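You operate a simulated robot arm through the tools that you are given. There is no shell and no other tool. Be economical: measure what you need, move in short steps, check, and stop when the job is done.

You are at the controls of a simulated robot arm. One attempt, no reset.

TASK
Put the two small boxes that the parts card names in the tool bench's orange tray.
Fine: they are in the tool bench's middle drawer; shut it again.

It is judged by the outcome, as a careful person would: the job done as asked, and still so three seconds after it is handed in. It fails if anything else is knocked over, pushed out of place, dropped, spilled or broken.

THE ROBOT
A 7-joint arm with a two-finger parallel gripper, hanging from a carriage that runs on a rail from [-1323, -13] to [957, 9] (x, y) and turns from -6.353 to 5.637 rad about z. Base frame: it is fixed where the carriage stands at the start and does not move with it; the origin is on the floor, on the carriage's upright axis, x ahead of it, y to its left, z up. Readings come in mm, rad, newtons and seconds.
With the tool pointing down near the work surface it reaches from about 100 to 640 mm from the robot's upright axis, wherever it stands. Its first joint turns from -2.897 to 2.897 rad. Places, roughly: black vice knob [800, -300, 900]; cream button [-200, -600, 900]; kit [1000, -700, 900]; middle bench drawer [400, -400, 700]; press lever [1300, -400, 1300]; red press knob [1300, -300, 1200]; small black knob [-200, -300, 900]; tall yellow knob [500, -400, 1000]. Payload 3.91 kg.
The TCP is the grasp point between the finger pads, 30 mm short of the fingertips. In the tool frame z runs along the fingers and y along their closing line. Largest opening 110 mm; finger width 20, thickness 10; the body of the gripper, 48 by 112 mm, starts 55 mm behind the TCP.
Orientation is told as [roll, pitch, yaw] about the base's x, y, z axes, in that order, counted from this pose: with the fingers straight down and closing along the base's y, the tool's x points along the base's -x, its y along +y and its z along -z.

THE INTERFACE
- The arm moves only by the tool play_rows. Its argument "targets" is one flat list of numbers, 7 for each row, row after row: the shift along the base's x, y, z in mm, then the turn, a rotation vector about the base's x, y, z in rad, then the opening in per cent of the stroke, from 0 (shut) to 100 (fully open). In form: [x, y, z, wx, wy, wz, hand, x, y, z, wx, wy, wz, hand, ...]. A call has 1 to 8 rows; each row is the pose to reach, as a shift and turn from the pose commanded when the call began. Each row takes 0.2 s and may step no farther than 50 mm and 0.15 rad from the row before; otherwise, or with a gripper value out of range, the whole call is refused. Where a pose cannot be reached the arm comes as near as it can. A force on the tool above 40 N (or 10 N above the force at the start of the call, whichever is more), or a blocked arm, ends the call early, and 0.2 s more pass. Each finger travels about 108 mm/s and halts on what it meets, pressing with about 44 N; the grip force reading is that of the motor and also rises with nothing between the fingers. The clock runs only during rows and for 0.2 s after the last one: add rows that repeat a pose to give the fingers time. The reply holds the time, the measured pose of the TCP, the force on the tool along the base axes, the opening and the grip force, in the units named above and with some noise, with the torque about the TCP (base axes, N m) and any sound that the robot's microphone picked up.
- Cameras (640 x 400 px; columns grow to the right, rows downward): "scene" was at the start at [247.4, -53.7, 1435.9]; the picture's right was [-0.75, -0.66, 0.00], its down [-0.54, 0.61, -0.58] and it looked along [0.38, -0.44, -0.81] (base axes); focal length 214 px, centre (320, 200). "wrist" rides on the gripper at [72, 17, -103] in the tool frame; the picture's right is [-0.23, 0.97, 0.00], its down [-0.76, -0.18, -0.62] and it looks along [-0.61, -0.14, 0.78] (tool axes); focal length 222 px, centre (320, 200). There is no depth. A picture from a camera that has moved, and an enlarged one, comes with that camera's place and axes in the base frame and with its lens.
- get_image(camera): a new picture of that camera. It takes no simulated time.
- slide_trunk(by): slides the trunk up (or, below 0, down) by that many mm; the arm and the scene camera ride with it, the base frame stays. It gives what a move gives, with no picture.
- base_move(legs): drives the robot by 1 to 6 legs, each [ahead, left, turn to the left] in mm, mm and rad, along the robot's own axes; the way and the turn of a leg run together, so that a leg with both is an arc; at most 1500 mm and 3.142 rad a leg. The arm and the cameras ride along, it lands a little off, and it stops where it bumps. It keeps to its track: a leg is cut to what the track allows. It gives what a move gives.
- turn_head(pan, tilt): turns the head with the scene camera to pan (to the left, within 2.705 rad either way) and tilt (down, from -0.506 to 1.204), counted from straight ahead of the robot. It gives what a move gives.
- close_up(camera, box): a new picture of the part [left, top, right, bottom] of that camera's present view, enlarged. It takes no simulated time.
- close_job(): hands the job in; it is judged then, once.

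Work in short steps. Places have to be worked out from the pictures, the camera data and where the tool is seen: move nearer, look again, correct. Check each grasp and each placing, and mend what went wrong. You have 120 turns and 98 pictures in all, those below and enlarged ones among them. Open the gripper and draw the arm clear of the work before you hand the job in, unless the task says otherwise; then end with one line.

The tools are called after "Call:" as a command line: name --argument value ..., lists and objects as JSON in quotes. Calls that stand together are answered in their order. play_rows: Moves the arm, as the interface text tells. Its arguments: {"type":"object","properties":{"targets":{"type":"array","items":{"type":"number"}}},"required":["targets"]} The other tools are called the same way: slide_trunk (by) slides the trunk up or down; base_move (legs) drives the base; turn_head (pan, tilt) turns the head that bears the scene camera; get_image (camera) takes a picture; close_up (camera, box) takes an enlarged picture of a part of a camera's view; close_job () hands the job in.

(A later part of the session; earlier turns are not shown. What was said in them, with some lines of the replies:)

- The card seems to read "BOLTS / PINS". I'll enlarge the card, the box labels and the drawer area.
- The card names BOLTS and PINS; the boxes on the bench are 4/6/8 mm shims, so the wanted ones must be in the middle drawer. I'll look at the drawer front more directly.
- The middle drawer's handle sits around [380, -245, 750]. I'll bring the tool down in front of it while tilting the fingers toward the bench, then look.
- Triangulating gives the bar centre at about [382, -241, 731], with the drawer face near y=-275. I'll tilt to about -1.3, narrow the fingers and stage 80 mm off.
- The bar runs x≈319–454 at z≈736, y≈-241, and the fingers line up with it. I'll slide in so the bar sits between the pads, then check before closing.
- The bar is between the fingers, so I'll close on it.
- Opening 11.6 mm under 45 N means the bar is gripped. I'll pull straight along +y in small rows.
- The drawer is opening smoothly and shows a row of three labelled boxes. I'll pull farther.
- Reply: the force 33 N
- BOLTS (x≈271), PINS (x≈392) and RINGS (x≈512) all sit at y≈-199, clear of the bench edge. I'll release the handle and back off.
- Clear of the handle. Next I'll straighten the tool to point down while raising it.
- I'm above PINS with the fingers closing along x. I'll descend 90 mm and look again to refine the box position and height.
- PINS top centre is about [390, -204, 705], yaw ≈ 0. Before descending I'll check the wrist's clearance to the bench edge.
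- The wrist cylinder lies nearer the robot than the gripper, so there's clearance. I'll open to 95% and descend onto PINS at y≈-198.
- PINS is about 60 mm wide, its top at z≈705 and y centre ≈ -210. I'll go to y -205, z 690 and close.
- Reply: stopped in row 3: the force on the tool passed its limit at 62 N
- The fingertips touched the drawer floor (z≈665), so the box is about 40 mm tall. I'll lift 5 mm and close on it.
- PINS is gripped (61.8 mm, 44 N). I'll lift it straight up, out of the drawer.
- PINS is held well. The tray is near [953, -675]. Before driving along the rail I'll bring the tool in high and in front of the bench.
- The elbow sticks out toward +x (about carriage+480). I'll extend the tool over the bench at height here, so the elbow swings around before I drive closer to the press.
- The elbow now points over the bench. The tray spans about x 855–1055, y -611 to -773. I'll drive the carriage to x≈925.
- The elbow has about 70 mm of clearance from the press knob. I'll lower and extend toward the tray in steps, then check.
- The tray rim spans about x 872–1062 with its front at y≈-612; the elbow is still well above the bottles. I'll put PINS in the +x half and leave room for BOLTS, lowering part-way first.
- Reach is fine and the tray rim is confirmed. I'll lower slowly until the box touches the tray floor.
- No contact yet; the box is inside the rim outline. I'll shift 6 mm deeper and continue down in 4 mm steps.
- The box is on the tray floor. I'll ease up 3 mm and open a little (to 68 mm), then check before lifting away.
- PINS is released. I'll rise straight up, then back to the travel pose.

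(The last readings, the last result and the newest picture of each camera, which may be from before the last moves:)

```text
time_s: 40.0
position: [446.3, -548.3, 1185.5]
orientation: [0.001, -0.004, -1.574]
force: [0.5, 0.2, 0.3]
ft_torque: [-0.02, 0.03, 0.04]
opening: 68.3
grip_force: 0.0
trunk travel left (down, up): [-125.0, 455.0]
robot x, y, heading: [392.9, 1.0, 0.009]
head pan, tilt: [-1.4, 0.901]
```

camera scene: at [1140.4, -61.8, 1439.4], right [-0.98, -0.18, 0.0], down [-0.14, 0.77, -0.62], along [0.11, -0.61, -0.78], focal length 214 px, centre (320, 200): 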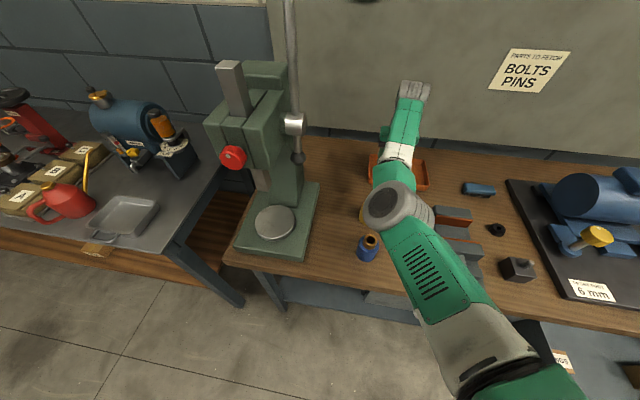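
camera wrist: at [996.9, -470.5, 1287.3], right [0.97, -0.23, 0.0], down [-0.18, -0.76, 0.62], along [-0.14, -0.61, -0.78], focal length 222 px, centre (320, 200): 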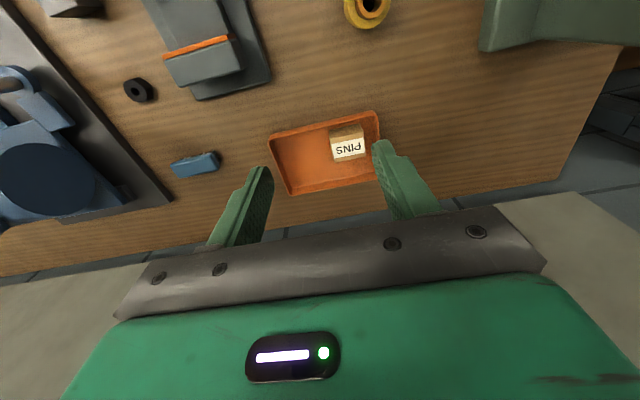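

PINS sits properly in the tray, with room beside it. I'll retract the arm to the earlier travel pose and drive back to stand near BOLTS.

Call:
play_rows --targets '[5, 40, 0, 0, 0, 0, 62, 10, 80, 0, 0, 0, 0, 62, 15, 120, 0, 0, 0, 0, 62, 20, 160, 0, 0, 0, 0, 62, 25, 200, 0, 0, 0, 0, 62, 30, 240, 0, 0, 0, 0, 62, 30, 280, 0, 0, 0, 0, 62]'

Call:
base_move --legs '[[-510, 0, -0.01]]'

Call:
play_rows --targets '[40, 15, 0, 0, 0, 0, 70, 80, 30, -20, 0, 0, 0, 70, 120, 45, -40, 0, 0, 0, 80, 160, 60, -60, 0, 0, 0, 80, 200, 75, -80, 0, 0, 0, 80, 240, 85, -100, 0, 0, 0, 80, 280, 95, -120, 0, 0, 0, 80, 310, 105, -140, 0, 0, 0, 80]'

Call:
get_image --camera "wrist"

```text
time_s: 41.6
position: [475.5, -268.1, 1185.0]
orientation: [0.002, -0.003, -1.574]
force: [-0.9, -1.0, 0.9]
ft_torque: [0.04, 0.01, 0.01]
opening: 68.1
grip_force: 0.1
trunk travel left (down, up): [-125.0, 455.0]
robot x, y, heading: [397.6, 1.6, 0.007]
head pan, tilt: [-1.4, 0.901]
```

```text
time_s: 44.6
position: [-33.9, -272.5, 1184.9]
orientation: [0.0, -0.003, -1.587]
force: [-0.3, -0.2, -0.2]
ft_torque: [0.0, 0.03, 0.01]
opening: 68.3
grip_force: 0.2
trunk travel left (down, up): [-125.0, 455.0]
robot x, y, heading: [-112.4, 1.6, -0.008]
head pan, tilt: [-1.4, 0.901]
```

```text
time_s: 46.4
position: [275.8, -168.5, 1042.9]
orientation: [0.0, -0.004, -1.589]
force: [-0.3, -0.3, 0.1]
ft_torque: [0.02, 0.02, 0.0]
opening: 88.0
grip_force: 0.2
trunk travel left (down, up): [-125.0, 455.0]
robot x, y, heading: [-108.5, -3.7, -0.0]
head pan, tilt: [-1.4, 0.901]
```

```text
60 pictures are left
camera wrist: at [293.7, -95.8, 1145.6], right [0.97, -0.24, 0.0], down [-0.19, -0.76, 0.63], along [-0.15, -0.61, -0.78], focal length 222 px, centre (320, 200)
```

wrist: 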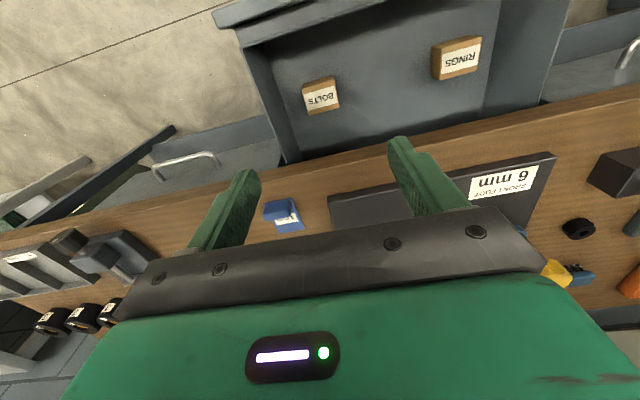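

BOLTS top centre is about [270, -203]; the drawer side wall is near x≈190. I'll descend in stages with 85% opening.

Call:
play_rows --targets '[-6, -10, -40, 0, 0, 0.018, 85, -6, -20, -80, 0, 0, 0.018, 85, -6, -30, -120, 0, 0, 0.018, 85, -6, -33, -160, 0, 0, 0.018, 85, -6, -33, -200, 0, 0, 0.018, 85, -6, -33, -240, 0, 0, 0.018, 85, -6, -33, -280, 0, 0, 0.018, 85, -6, -33, -305, 0, 0, 0.018, 85]'

Call:
get_image --camera "wrist"

```text
time_s: 48.2
position: [270.9, -201.5, 737.9]
orientation: [0.0, -0.003, -1.571]
force: [-1.1, 0.3, -1.1]
ft_torque: [-0.02, -0.02, 0.03]
opening: 93.5
grip_force: 0.0
trunk travel left (down, up): [-125.0, 455.0]
robot x, y, heading: [-109.9, -1.6, -0.009]
head pan, tilt: [-1.4, 0.901]
```

```text
59 pictures are left
camera wrist: at [287.3, -129.4, 839.9], right [0.97, -0.23, 0.0], down [-0.18, -0.76, 0.63], along [-0.14, -0.61, -0.78], focal length 222 px, centre (320, 200)
```

wrist: 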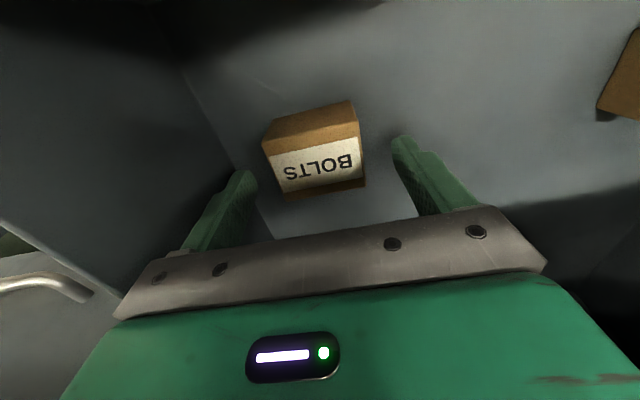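

BOLTS is centred between the fingers. I'll lower to z≈700 and close.

Call:
play_rows --targets '[-2, -4, -15, 0, 0, 0, 85, -2, -4, -30, 0, 0, 0, 85, -2, -4, -37, 0, 0, 0, 85, -2, -4, -37, 0, 0, 0, 70, -2, -4, -37, 0, 0, 0, 50, -2, -4, -37, 0, 0, 0, 30, -2, -4, -37, 0, 0, 0, 20, -2, -4, -37, 0, 0, 0, 20]'

Call:
get_image --camera "wrist"

```text
time_s: 50.0
position: [267.1, -206.3, 701.9]
orientation: [0.0, -0.002, -1.57]
force: [0.8, -0.9, -0.1]
ft_torque: [-0.04, -0.03, 0.04]
opening: 61.6
grip_force: 44.3
trunk travel left (down, up): [-125.0, 455.0]
robot x, y, heading: [-108.9, -7.0, -0.001]
head pan, tilt: [-1.4, 0.901]
```

```text
58 pictures are left
camera wrist: at [284.7, -134.0, 804.2], right [0.97, -0.23, 0.0], down [-0.18, -0.76, 0.63], along [-0.14, -0.61, -0.78], focal length 222 px, centre (320, 200)
```

wrist: 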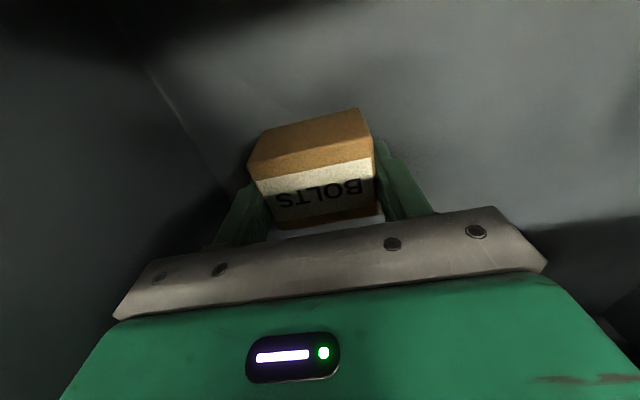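

BOLTS is gripped. I'll lift, retract to the travel pose and drive to the same extension spot.

Call:
play_rows --targets '[0, 3, 30, 0, 0, 0, 20, 0, 5, 70, 0, 0, 0, 20, 0, 5, 115, 0, 0, 0, 20, 0, 5, 160, 0, 0, 0, 20, 0, 5, 205, 0, 0, 0, 20, 0, 15, 250, 0, 0, 0, 20, 0, 30, 295, 0, 0, 0, 20, 0, 50, 340, 0, 0, 0, 20]'

Call:
play_rows --targets '[-35, -10, 20, 0, 0, 0, 20, -75, -25, 40, 0, 0, 0, 20, -115, -40, 60, 0, 0, 0, 20, -155, -55, 80, 0, 0, 0, 20, -195, -70, 100, 0, 0, 0, 20, -235, -85, 120, 0, 0, 0, 20, -270, -100, 140, 0, 0, 0, 20, -302, -113, 140, 0, 0, 0, 20]'

Call:
base_move --legs '[[510, 0, 0]]'

Call:
get_image --camera "wrist"

```text
time_s: 51.8
position: [269.6, -157.4, 1042.2]
orientation: [-0.002, -0.004, -1.57]
force: [0.6, -0.9, -1.6]
ft_torque: [-0.03, 0.01, -0.01]
opening: 61.9
grip_force: 44.0
trunk travel left (down, up): [-125.0, 455.0]
robot x, y, heading: [-112.4, -1.4, -0.01]
head pan, tilt: [-1.4, 0.901]
```

```text
time_s: 53.6
position: [-32.7, -266.4, 1181.8]
orientation: [-0.003, -0.006, -1.566]
force: [0.7, -0.8, -2.0]
ft_torque: [-0.04, -0.01, 0.02]
opening: 61.7
grip_force: 44.0
trunk travel left (down, up): [-125.0, 455.0]
robot x, y, heading: [-114.2, -1.4, 0.002]
head pan, tilt: [-1.4, 0.901]
```

```text
time_s: 56.6
position: [476.5, -262.2, 1183.5]
orientation: [-0.001, -0.003, -1.567]
force: [0.7, -0.7, -2.7]
ft_torque: [0.0, -0.02, -0.01]
opening: 61.7
grip_force: 43.9
trunk travel left (down, up): [-125.0, 455.0]
robot x, y, heading: [399.7, 2.3, -0.001]
head pan, tilt: [-1.4, 0.901]
```

```text
57 pictures are left
camera wrist: at [493.4, -190.1, 1284.9], right [0.97, -0.22, 0.0], down [-0.18, -0.76, 0.63], along [-0.14, -0.61, -0.78], focal length 222 px, centre (320, 200)
```

wrist: 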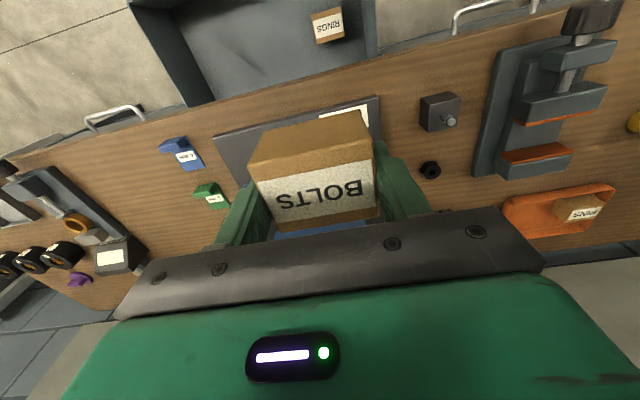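

BOLTS is held. I'll extend over the bench as before and drive on toward the tray (slightly shorter).

Call:
play_rows --targets '[-5, -40, 0, 0, 0, 0, 20, -10, -80, 0, 0, 0, 0, 20, -15, -120, 0, 0, 0, 0, 20, -20, -160, 0, 0, 0, 0, 20, -25, -200, 0, 0, 0, 0, 20, -30, -240, 0, 0, 0, 0, 20, -30, -280, 0, 0, 0, 0, 20]'

Call:
base_move --legs '[[485, 0, 0]]'

Call:
play_rows --targets '[0, -20, -30, 0, 0, 0, 20, 0, -40, -60, 0, 0, 0, 20, 0, -55, -95, 0, 0, 0, 20, 0, -70, -130, 0, 0, 0, 20, 0, -85, -165, 0, 0, 0, 20]'

Call:
get_image --camera "wrist"

Call:
get_image --camera "scene"

```text
time_s: 58.2
position: [447.1, -542.9, 1184.5]
orientation: [-0.001, -0.001, -1.569]
force: [-0.1, 0.7, -1.9]
ft_torque: [0.0, 0.01, 0.0]
opening: 61.6
grip_force: 44.0
trunk travel left (down, up): [-125.0, 455.0]
robot x, y, heading: [396.6, 5.6, -0.005]
head pan, tilt: [-1.4, 0.901]
```

```text
time_s: 61.1
position: [942.7, -537.3, 1184.9]
orientation: [0.0, -0.005, -1.562]
force: [0.0, 1.1, -2.2]
ft_torque: [0.01, 0.05, 0.03]
opening: 61.7
grip_force: 44.2
trunk travel left (down, up): [-125.0, 455.0]
robot x, y, heading: [887.5, 7.8, -0.001]
head pan, tilt: [-1.4, 0.901]
```

```text
time_s: 62.3
position: [943.1, -620.6, 1018.3]
orientation: [-0.001, -0.003, -1.563]
force: [-0.1, 0.9, -2.0]
ft_torque: [0.01, 0.0, 0.02]
opening: 61.5
grip_force: 43.7
trunk travel left (down, up): [-125.0, 455.0]
robot x, y, heading: [891.5, 6.6, 0.006]
head pan, tilt: [-1.4, 0.901]
```

```text
56 pictures are left
camera wrist: at [959.2, -548.8, 1119.7], right [0.98, -0.22, 0.0], down [-0.17, -0.76, 0.63], along [-0.14, -0.61, -0.78], focal length 222 px, centre (320, 200)
```

wrist: 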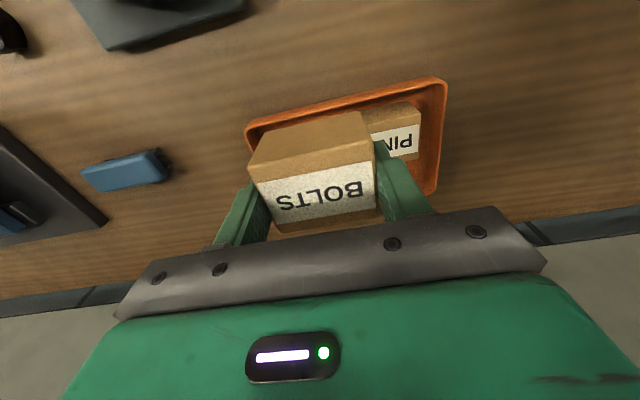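

```text
55 pictures are left
camera scene: at [1103.1, -64.0, 1439.4], right [-0.98, -0.17, 0.0], down [-0.14, 0.77, -0.62], along [0.11, -0.61, -0.78], focal length 214 px, centre (320, 200)
```

scene: 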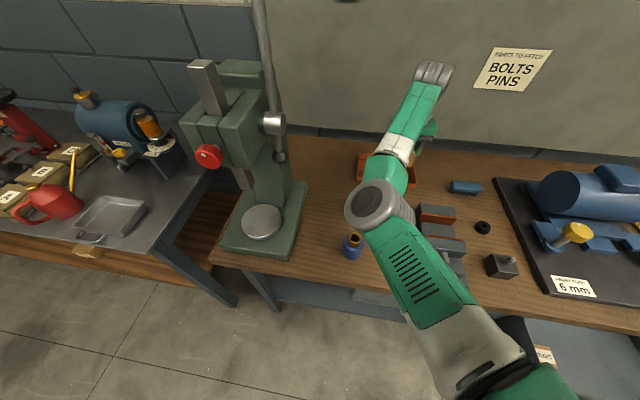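

PINS is at x≈975–1037; I'll align BOLTS to x≈924, y≈-660 and go down to z 950.

Call:
play_rows --targets '[-10, -20, -20, 0, 0, -0.008, 20, -19, -39, -40, 0, 0, -0.008, 20, -19, -39, -70, 0, 0, -0.008, 20]'

Call:
get_image --camera "wrist"

```text
time_s: 63.1
position: [922.0, -661.3, 948.2]
orientation: [0.0, -0.004, -1.57]
force: [0.6, 0.0, -1.9]
ft_torque: [-0.03, 0.02, 0.01]
opening: 62.0
grip_force: 44.2
trunk travel left (down, up): [-125.0, 455.0]
robot x, y, heading: [890.4, 9.2, 0.004]
head pan, tilt: [-1.4, 0.901]
```

```text
54 pictures are left
camera wrist: at [939.2, -588.7, 1051.6], right [0.97, -0.23, 0.0], down [-0.18, -0.76, 0.63], along [-0.14, -0.61, -0.78], focal length 222 px, centre (320, 200)
```

wrist: 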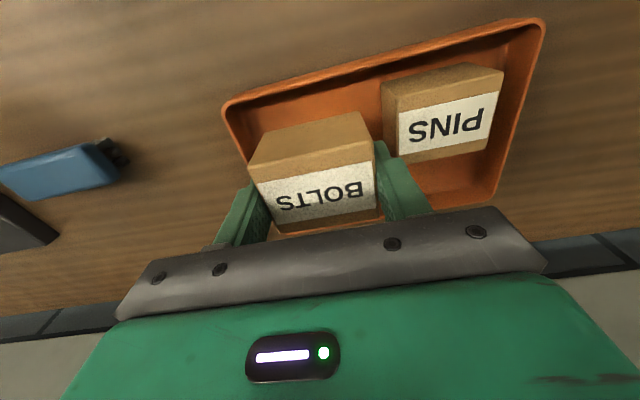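

Right finger is ~15 mm clear of PINS and the left one just inside the tray wall. I'll continue down, shifted 2 mm right.

Call:
play_rows --targets '[3, 0, -15, 0, 0, 0, 20, 3, 0, -26, 0, 0, 0, 20, 3, 0, -33, 0, 0, 0, 20]'

Call:
get_image --camera "wrist"

```text
time_s: 63.9
position: [925.1, -661.5, 916.6]
orientation: [0.0, -0.002, -1.572]
force: [-0.4, -0.6, -2.2]
ft_torque: [0.0, -0.03, 0.02]
opening: 61.6
grip_force: 44.0
trunk travel left (down, up): [-125.0, 455.0]
robot x, y, heading: [892.3, 9.0, -0.001]
head pan, tilt: [-1.4, 0.901]
```

```text
53 pictures are left
camera wrist: at [942.0, -588.7, 1018.3], right [0.97, -0.23, 0.0], down [-0.18, -0.76, 0.62], along [-0.14, -0.61, -0.78], focal length 222 px, centre (320, 200)
```

wrist: 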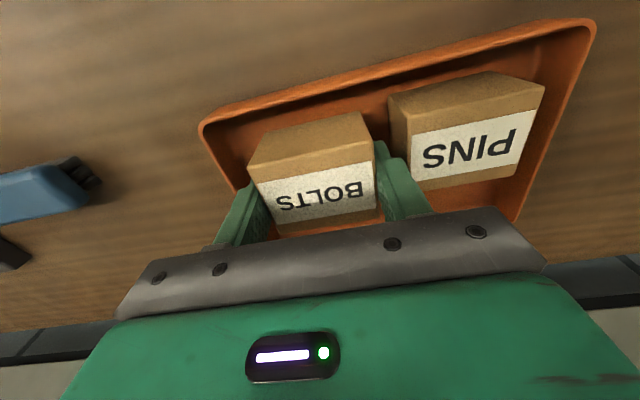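

Clear on both sides. Final descent in small steps to contact near z≈897.

Call:
play_rows --targets '[0, 0, -6, 0, 0, 0, 20, 0, 0, -11, 0, 0, 0, 20, 0, 0, -15, 0, 0, 0, 20, 0, 0, -18, 0, 0, 0, 20, 0, 0, -20, 0, 0, 0, 20]'

```text
time_s: 65.1
position: [925.8, -662.0, 898.9]
orientation: [-0.001, -0.005, -1.569]
force: [-2.7, 7.5, 20.4]
ft_torque: [0.89, -0.15, 0.08]
opening: 61.6
grip_force: 43.6
trunk travel left (down, up): [-125.0, 455.0]
robot x, y, heading: [888.3, 6.8, 0.006]
head pan, tilt: [-1.4, 0.901]
```

Contact at 20 N, consistent with the tray floor. I'll ease up 3 mm and open slightly.

Call:
play_rows --targets '[0, 0, 3, 0, 0, 0, 20, 0, 0, 3, 0, 0, 0, 57, 0, 0, 3, 0, 0, 0, 61, 0, 0, 3, 0, 0, 0, 61]'

Call:
get_image --camera "wrist"

```text
time_s: 66.1
position: [926.8, -661.7, 898.9]
orientation: [0.0, -0.003, -1.572]
force: [-0.1, 0.5, 0.0]
ft_torque: [0.0, -0.04, -0.02]
opening: 66.9
grip_force: 0.0
trunk travel left (down, up): [-125.0, 455.0]
robot x, y, heading: [884.9, 8.4, -0.002]
head pan, tilt: [-1.4, 0.901]
```

```text
52 pictures are left
camera wrist: at [943.4, -589.1, 1001.9], right [0.97, -0.23, 0.0], down [-0.18, -0.76, 0.63], along [-0.14, -0.61, -0.78], focal length 222 px, centre (320, 200)
```

wrist: 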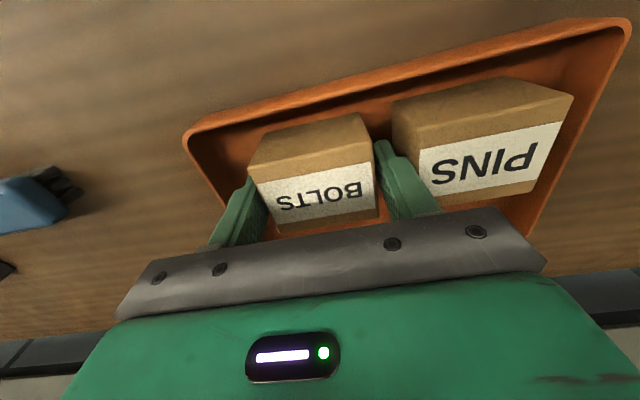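

Both sit in the tray. I'll rise straight up, check, and return along the same route.

Call:
play_rows --targets '[0, 0, 30, 0, 0, 0, 61, 0, 0, 65, 0, 0, 0, 61, 0, 0, 105, 0, 0, 0, 61, 0, 10, 145, 0, 0, 0, 61, 0, 30, 185, 0, 0, 0, 61, 5, 55, 225, 0, 0, 0, 61, 10, 85, 260, 0, 0, 0, 61, 15, 115, 286, 0, 0, 0, 61]'

Call:
get_image --camera "wrist"

Call:
base_move --legs '[[-490, 0, 0]]'

Call:
play_rows --targets '[5, 40, 0, 0, 0, 0, 62, 10, 80, 0, 0, 0, 0, 62, 15, 120, 0, 0, 0, 0, 62, 20, 160, 0, 0, 0, 0, 62, 25, 200, 0, 0, 0, 0, 62, 30, 240, 0, 0, 0, 0, 62, 30, 280, 0, 0, 0, 0, 62]'

Call:
base_move --legs '[[-397, 0, 0]]'

```text
time_s: 67.9
position: [942.3, -546.1, 1187.1]
orientation: [-0.001, -0.002, -1.57]
force: [0.1, 0.5, 0.8]
ft_torque: [0.0, -0.05, -0.01]
opening: 66.9
grip_force: 0.0
trunk travel left (down, up): [-125.0, 455.0]
robot x, y, heading: [891.3, 8.3, 0.003]
head pan, tilt: [-1.4, 0.901]
```

```text
51 pictures are left
camera wrist: at [958.4, -473.6, 1289.1], right [0.97, -0.23, 0.0], down [-0.18, -0.76, 0.62], along [-0.14, -0.61, -0.78], focal length 222 px, centre (320, 200)
```

wrist: 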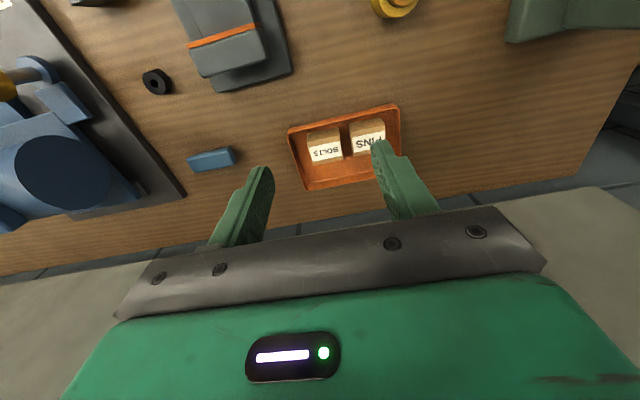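

```text
time_s: 70.8
position: [452.9, -552.3, 1187.9]
orientation: [0.0, -0.002, -1.57]
force: [0.3, 0.0, -0.2]
ft_torque: [0.01, 0.01, 0.04]
opening: 67.4
grip_force: 0.0
trunk travel left (down, up): [-125.0, 455.0]
robot x, y, heading: [402.5, 3.4, 0.001]
head pan, tilt: [-1.4, 0.901]
```

```text
time_s: 72.4
position: [484.1, -269.1, 1185.5]
orientation: [0.0, -0.004, -1.571]
force: [-0.4, -0.4, 0.6]
ft_torque: [0.0, 0.0, 0.02]
opening: 68.4
grip_force: 0.1
trunk travel left (down, up): [-125.0, 455.0]
robot x, y, heading: [399.6, 5.4, -0.0]
head pan, tilt: [-1.4, 0.901]
```

```text
time_s: 74.9
position: [91.6, -273.6, 1186.0]
orientation: [0.001, -0.004, -1.567]
force: [-0.1, 0.2, -0.1]
ft_torque: [0.0, 0.01, 0.04]
opening: 68.1
grip_force: 0.1
trunk travel left (down, up): [-125.0, 455.0]
robot x, y, heading: [10.1, 3.6, 0.001]
head pan, tilt: [-1.4, 0.901]
```

Both boxes are in the tray. Now back to the handle: I'll unwind the yaw while moving in front of the drawer, then tilt.

Call:
play_rows --targets '[36, 15, 0, 0, 0, 0.14, 62, 72, 40, 0, 0, 0, 0.28, 62, 108, 65, -10, 0, 0, 0.42, 62, 144, 95, -20, 0, 0, 0.56, 62, 180, 125, -35, 0, 0, 0.7, 62, 216, 155, -50, 0, 0, 0.84, 62, 252, 185, -65, 0, 0, 0.98, 62, 288, 215, -80, 0, 0, 1.12, 62]'

Call:
play_rows --targets '[0, 35, -30, 0, 0, 0.15, 50, 2, 70, -60, 0, 0, 0.3, 40, 2, 105, -90, 0, 0, 0.447, 40, 2, 135, -120, 0, 0, 0.447, 40]'

Call:
play_rows --targets '[0, 10, -10, -0.15, 0, 0, 40, 0, 20, -30, -0.3, 0, 0, 40, 0, 20, -50, -0.45, 0, 0, 40, 0, 20, -70, -0.6, 0, 0, 40, 0, 20, -90, -0.75, 0, 0, 40, 0, 20, -110, -0.9, 0, 0, 40, 0, 20, -130, -1.05, 0, 0, 40, 0, 20, -150, -1.2, 0, 0, 40]'

Call:
get_image --camera "wrist"

Call:
get_image --camera "scene"

```text
time_s: 76.7
position: [377.5, -58.8, 1105.2]
orientation: [-0.001, -0.004, -0.448]
force: [-0.1, -0.6, -0.5]
ft_torque: [0.01, 0.0, 0.02]
opening: 68.4
grip_force: 0.1
trunk travel left (down, up): [-125.0, 455.0]
robot x, y, heading: [11.3, 1.1, 0.005]
head pan, tilt: [-1.4, 0.901]
```

```text
time_s: 77.7
position: [378.3, 76.6, 986.1]
orientation: [0.001, -0.003, 0.001]
force: [-0.7, -0.8, -0.5]
ft_torque: [0.03, 0.0, 0.0]
opening: 43.9
grip_force: 0.1
trunk travel left (down, up): [-125.0, 455.0]
robot x, y, heading: [7.8, -1.1, 0.002]
head pan, tilt: [-1.4, 0.901]
```

```text
time_s: 79.5
position: [380.4, 93.8, 835.3]
orientation: [-1.201, -0.001, 0.003]
force: [0.0, 0.5, -0.2]
ft_torque: [0.0, 0.04, 0.01]
opening: 44.2
grip_force: 0.2
trunk travel left (down, up): [-125.0, 455.0]
robot x, y, heading: [8.5, 1.7, 0.007]
head pan, tilt: [-1.4, 0.901]
```

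```text
50 pictures are left
camera wrist: at [307.2, 196.7, 855.7], right [0.23, 0.35, -0.91], down [0.76, 0.52, 0.39], along [0.61, -0.78, -0.15], focal length 222 px, centre (320, 200)
```

wrist: 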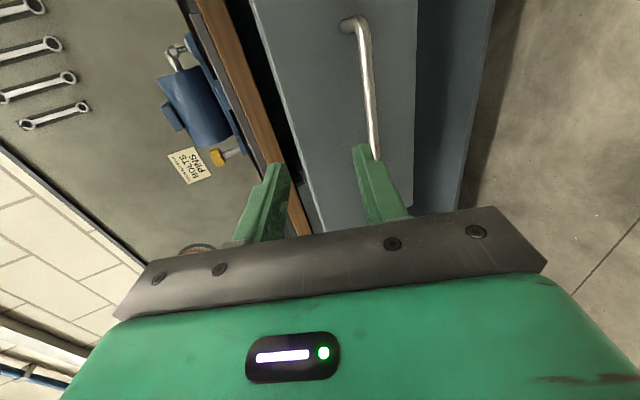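

```text
49 pictures are left
camera scene: at [221.4, -72.3, 1439.5], right [-0.98, -0.18, 0.0], down [-0.14, 0.77, -0.62], along [0.11, -0.61, -0.78], focal length 214 px, centre (320, 200)
```

scene: 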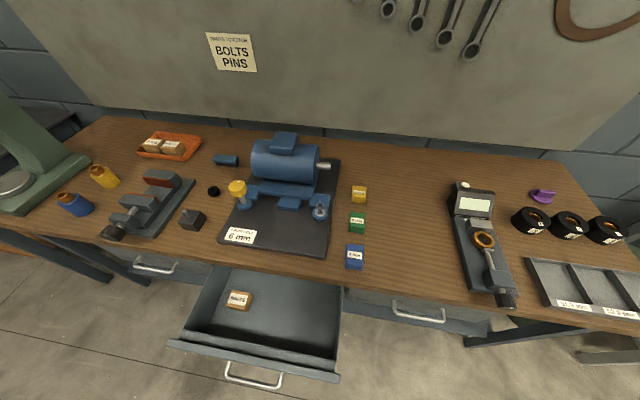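

The bar is still at y≈-18, z≈735. I'll stage 80 mm off at tilt -1.3, then slide in and grip.

Call:
play_rows --targets '[1, 0, -25, -0.05, 0, 0, 38, 2, -5, -50, -0.1, 0, 0, 36, 2, -15, -73, -0.1, 0, 0, 36, 2, -45, -81, -0.1, 0, 0, 36, 2, -75, -89, -0.1, 0, 0, 36, 2, -102, -97, -0.1, 0, 0, 36]'

Call:
get_image --camera "wrist"

```text
time_s: 80.9
position: [382.1, -7.1, 740.5]
orientation: [-1.301, -0.002, 0.003]
force: [0.4, 0.5, 0.5]
ft_torque: [-0.02, -0.04, -0.01]
opening: 39.6
grip_force: 0.1
trunk travel left (down, up): [-125.0, 455.0]
robot x, y, heading: [9.0, 0.4, 0.007]
head pan, tilt: [-1.4, 0.901]
```

```text
48 pictures are left
camera wrist: at [309.4, 95.8, 749.5], right [0.23, 0.26, -0.94], down [0.76, 0.56, 0.34], along [0.61, -0.79, -0.07], focal length 222 px, centre (320, 200)
```

wrist: 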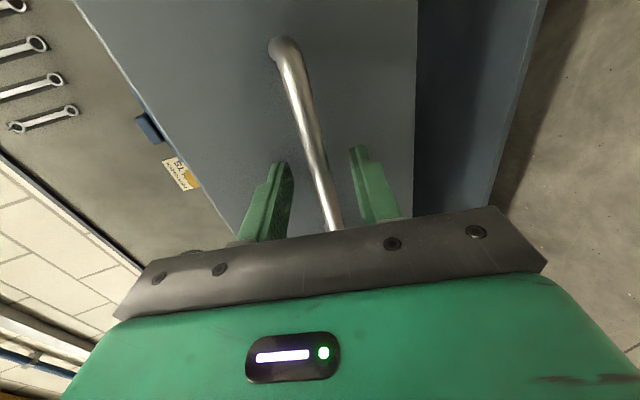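

The bar is between the fingers. I'll close on it and start pushing the drawer in gently.

Call:
play_rows --targets '[0, 0, -2, 0, 0, 0, 15, 0, 0, -2, 0, 0, 0, 0, 0, 0, -2, 0, 0, 0, 0]'

Call:
play_rows --targets '[0, -16, 0, 0, 0, 0, 0, 0, -32, 0, 0, 0, 0, 0, 0, -48, 0, 0, 0, 0, 0, 0, -64, 0, 0, 0, 0, 0, 0, -80, 0, 0, 0, 0, 0, 0, -96, 0, 0, 0, 0, 0, 0, -112, 0, 0, 0, 0, 0]'

```text
time_s: 81.7
position: [382.8, -8.0, 738.1]
orientation: [-1.302, 0.0, 0.001]
force: [-5.4, -0.1, 21.9]
ft_torque: [-0.31, 0.59, -0.43]
opening: 11.7
grip_force: 44.9
trunk travel left (down, up): [-125.0, 455.0]
robot x, y, heading: [8.2, -0.0, 0.007]
head pan, tilt: [-1.4, 0.901]
```

```text
time_s: 83.3
position: [383.5, -120.1, 738.1]
orientation: [-1.303, -0.004, 0.004]
force: [-1.8, -1.4, 23.1]
ft_torque: [-0.35, 0.37, 0.4]
opening: 11.6
grip_force: 44.7
trunk travel left (down, up): [-125.0, 455.0]
robot x, y, heading: [3.7, 1.7, 0.005]
head pan, tilt: [-1.4, 0.901]
```

The drawer is sliding in. The closed position was TCP y≈-229, so I'll go on at a slower pace near the end.

Call:
play_rows --targets '[0, -20, 1, 0, 0, 0, 0, 0, -40, 2, 0, 0, 0, 0, 0, -60, 2, 0, 0, 0, 0, 0, -80, 2, 0, 0, 0, 0, 0, -94, 2, 0, 0, 0, 0, 0, -103, 2, 0, 0, 0, 0, 0, -108, 2, 0, 0, 0, 0, 0, -111, 2, 0, 0, 0, 0]'

Call:
get_image --camera "scene"

```text
time_s: 85.1
position: [383.3, -227.0, 738.0]
orientation: [-1.298, -0.002, 0.006]
force: [16.0, 1.3, -21.9]
ft_torque: [0.24, 0.2, 0.55]
opening: 11.9
grip_force: 45.4
trunk travel left (down, up): [-125.0, 455.0]
robot x, y, heading: [9.7, -3.8, 0.003]
head pan, tilt: [-1.4, 0.901]
```

```text
47 pictures are left
camera scene: at [222.9, -71.5, 1439.5], right [-0.98, -0.18, 0.0], down [-0.14, 0.77, -0.62], along [0.11, -0.61, -0.78], focal length 214 px, centre (320, 200)
```

scene: 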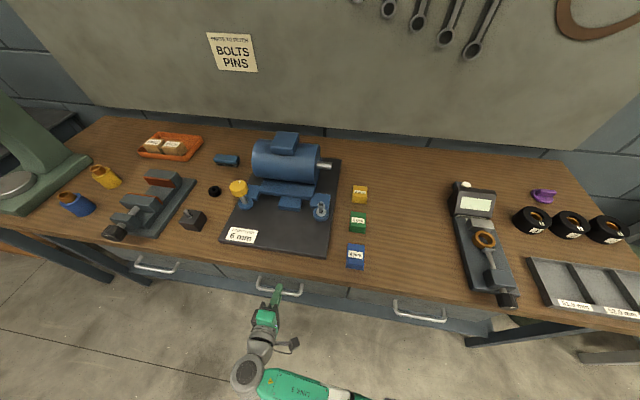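

Nearly shut; I'll push a few mm more until it firmly resists.

Call:
play_rows --targets '[0, -3, 0, 0, 0, 0, 0, 0, -6, 0, 0, 0, 0, 0, 0, -9, 0, 0, 0, 0, 0, 0, -12, 0, 0, 0, 0, 0]'

Call:
close_up --camera "scene" --box '[120, 240, 460, 330]'

```text
time_s: 86.1
position: [383.1, -232.0, 737.9]
orientation: [-1.295, -0.002, 0.007]
force: [4.0, 34.2, -7.7]
ft_torque: [0.18, 0.45, 0.26]
opening: 12.0
grip_force: 44.9
trunk travel left (down, up): [-125.0, 455.0]
robot x, y, heading: [7.5, 1.1, 0.009]
head pan, tilt: [-1.4, 0.901]
```

```text
1.88 times, centred on (290, 285) of scene
camera zoom: at [221.7, -67.2, 1439.1], right [-0.98, -0.18, 0.0], down [-0.14, 0.78, -0.62], along [0.11, -0.61, -0.79], focal length 404 px, centre (376, 40)
```

zoom: 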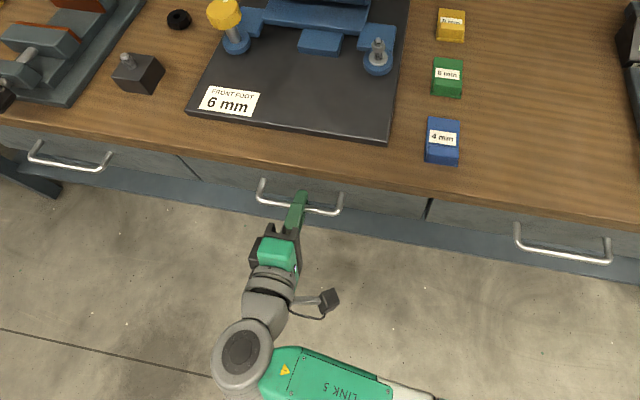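

It resists with 34 N at y=-232: shut, flush with its neighbours. I'll relieve the push, open and back straight out.

Call:
play_rows --targets '[0, 6, 0, 0, 0, 0, 0, 0, 6, 0, 0, 0, 0, 20, 0, 6, 0, 0, 0, 0, 40, 0, 6, 0, 0, 0, 0, 40, 0, 35, 8, 0, 0, 0, 40, 0, 70, 16, 0, 0, 0, 40, 0, 110, 30, 0, 0, 0, 40, 0, 150, 60, 0, 0, 0, 40]'

Call:
play_rows --targets '[0, 30, 30, 0.1, 0, 0, 60, 0, 60, 60, 0.2, 0, 0, 80, 0, 80, 100, 0.3, 0, 0, 100, 0, 100, 140, 0.4, 0, 0, 100]'

Call:
get_image --camera "scene"

Call:
get_image --camera "wrist"

Call:
close_up --camera "scene" --box '[100, 100, 260, 200]'

```text
time_s: 87.9
position: [382.8, -92.4, 798.6]
orientation: [-1.301, -0.002, 0.003]
force: [-0.5, -1.1, -0.1]
ft_torque: [0.01, -0.04, -0.01]
opening: 43.7
grip_force: 0.0
trunk travel left (down, up): [-125.0, 455.0]
robot x, y, heading: [8.0, 1.1, 0.006]
head pan, tilt: [-1.4, 0.901]
```

```text
time_s: 88.9
position: [384.4, 9.6, 940.0]
orientation: [-0.901, -0.003, 0.001]
force: [-0.5, -0.5, -0.7]
ft_torque: [0.04, 0.03, -0.06]
opening: 109.9
grip_force: 0.1
trunk travel left (down, up): [-125.0, 455.0]
robot x, y, heading: [6.8, -4.0, 0.012]
head pan, tilt: [-1.4, 0.901]
```

```text
45 pictures are left
camera scene: at [222.0, -72.8, 1439.5], right [-0.98, -0.18, 0.0], down [-0.14, 0.77, -0.62], along [0.11, -0.61, -0.78], focal length 214 px, centre (320, 200)
```

scene: 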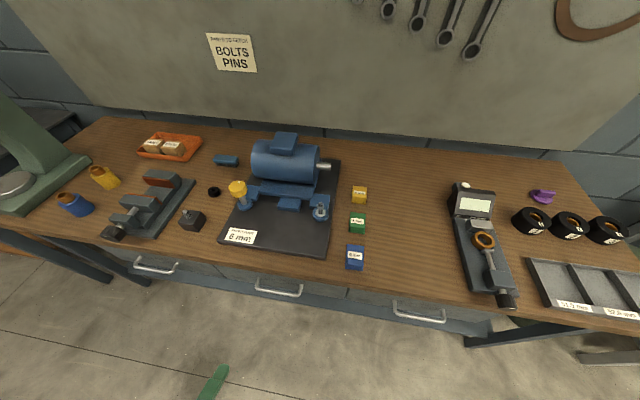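

```text
44 pictures are left
camera wrist: at [311.4, 101.1, 989.5], right [0.23, 0.61, -0.76], down [0.76, 0.38, 0.53], along [0.61, -0.7, -0.37], focal length 222 px, centre (320, 200)
```

wrist: 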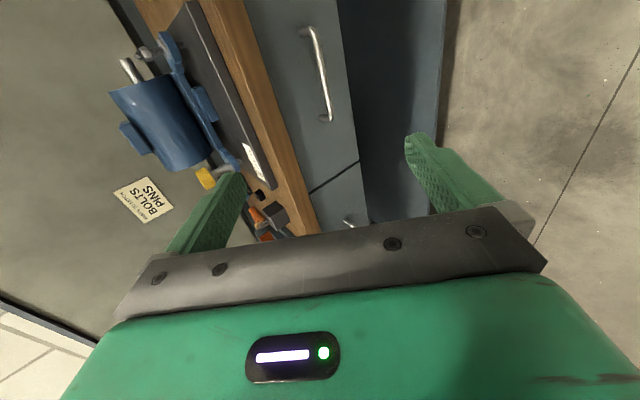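

```text
4.00 times, centred on (180, 150) of scene
camera zoom: at [222.0, -72.8, 1439.5], right [-0.98, -0.18, 0.0], down [-0.14, 0.77, -0.62], along [0.11, -0.61, -0.78], focal length 858 px, centre (880, 400)
```

zoom: 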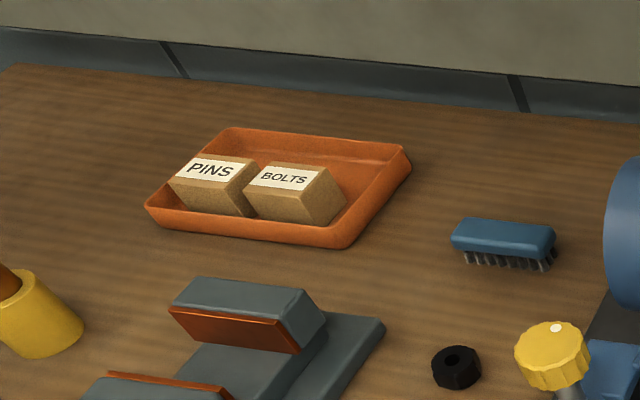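

PINS and BOLTS lie flat in the tray, the drawer is shut, everything else is in its place, and the open gripper is clear. I'm handing the job in.

Call:
close_job

```text
The job is handed in.
```

The BOLTS and PINS boxes are both in the orange tray, and the middle drawer is shut again with RINGS left inside it.
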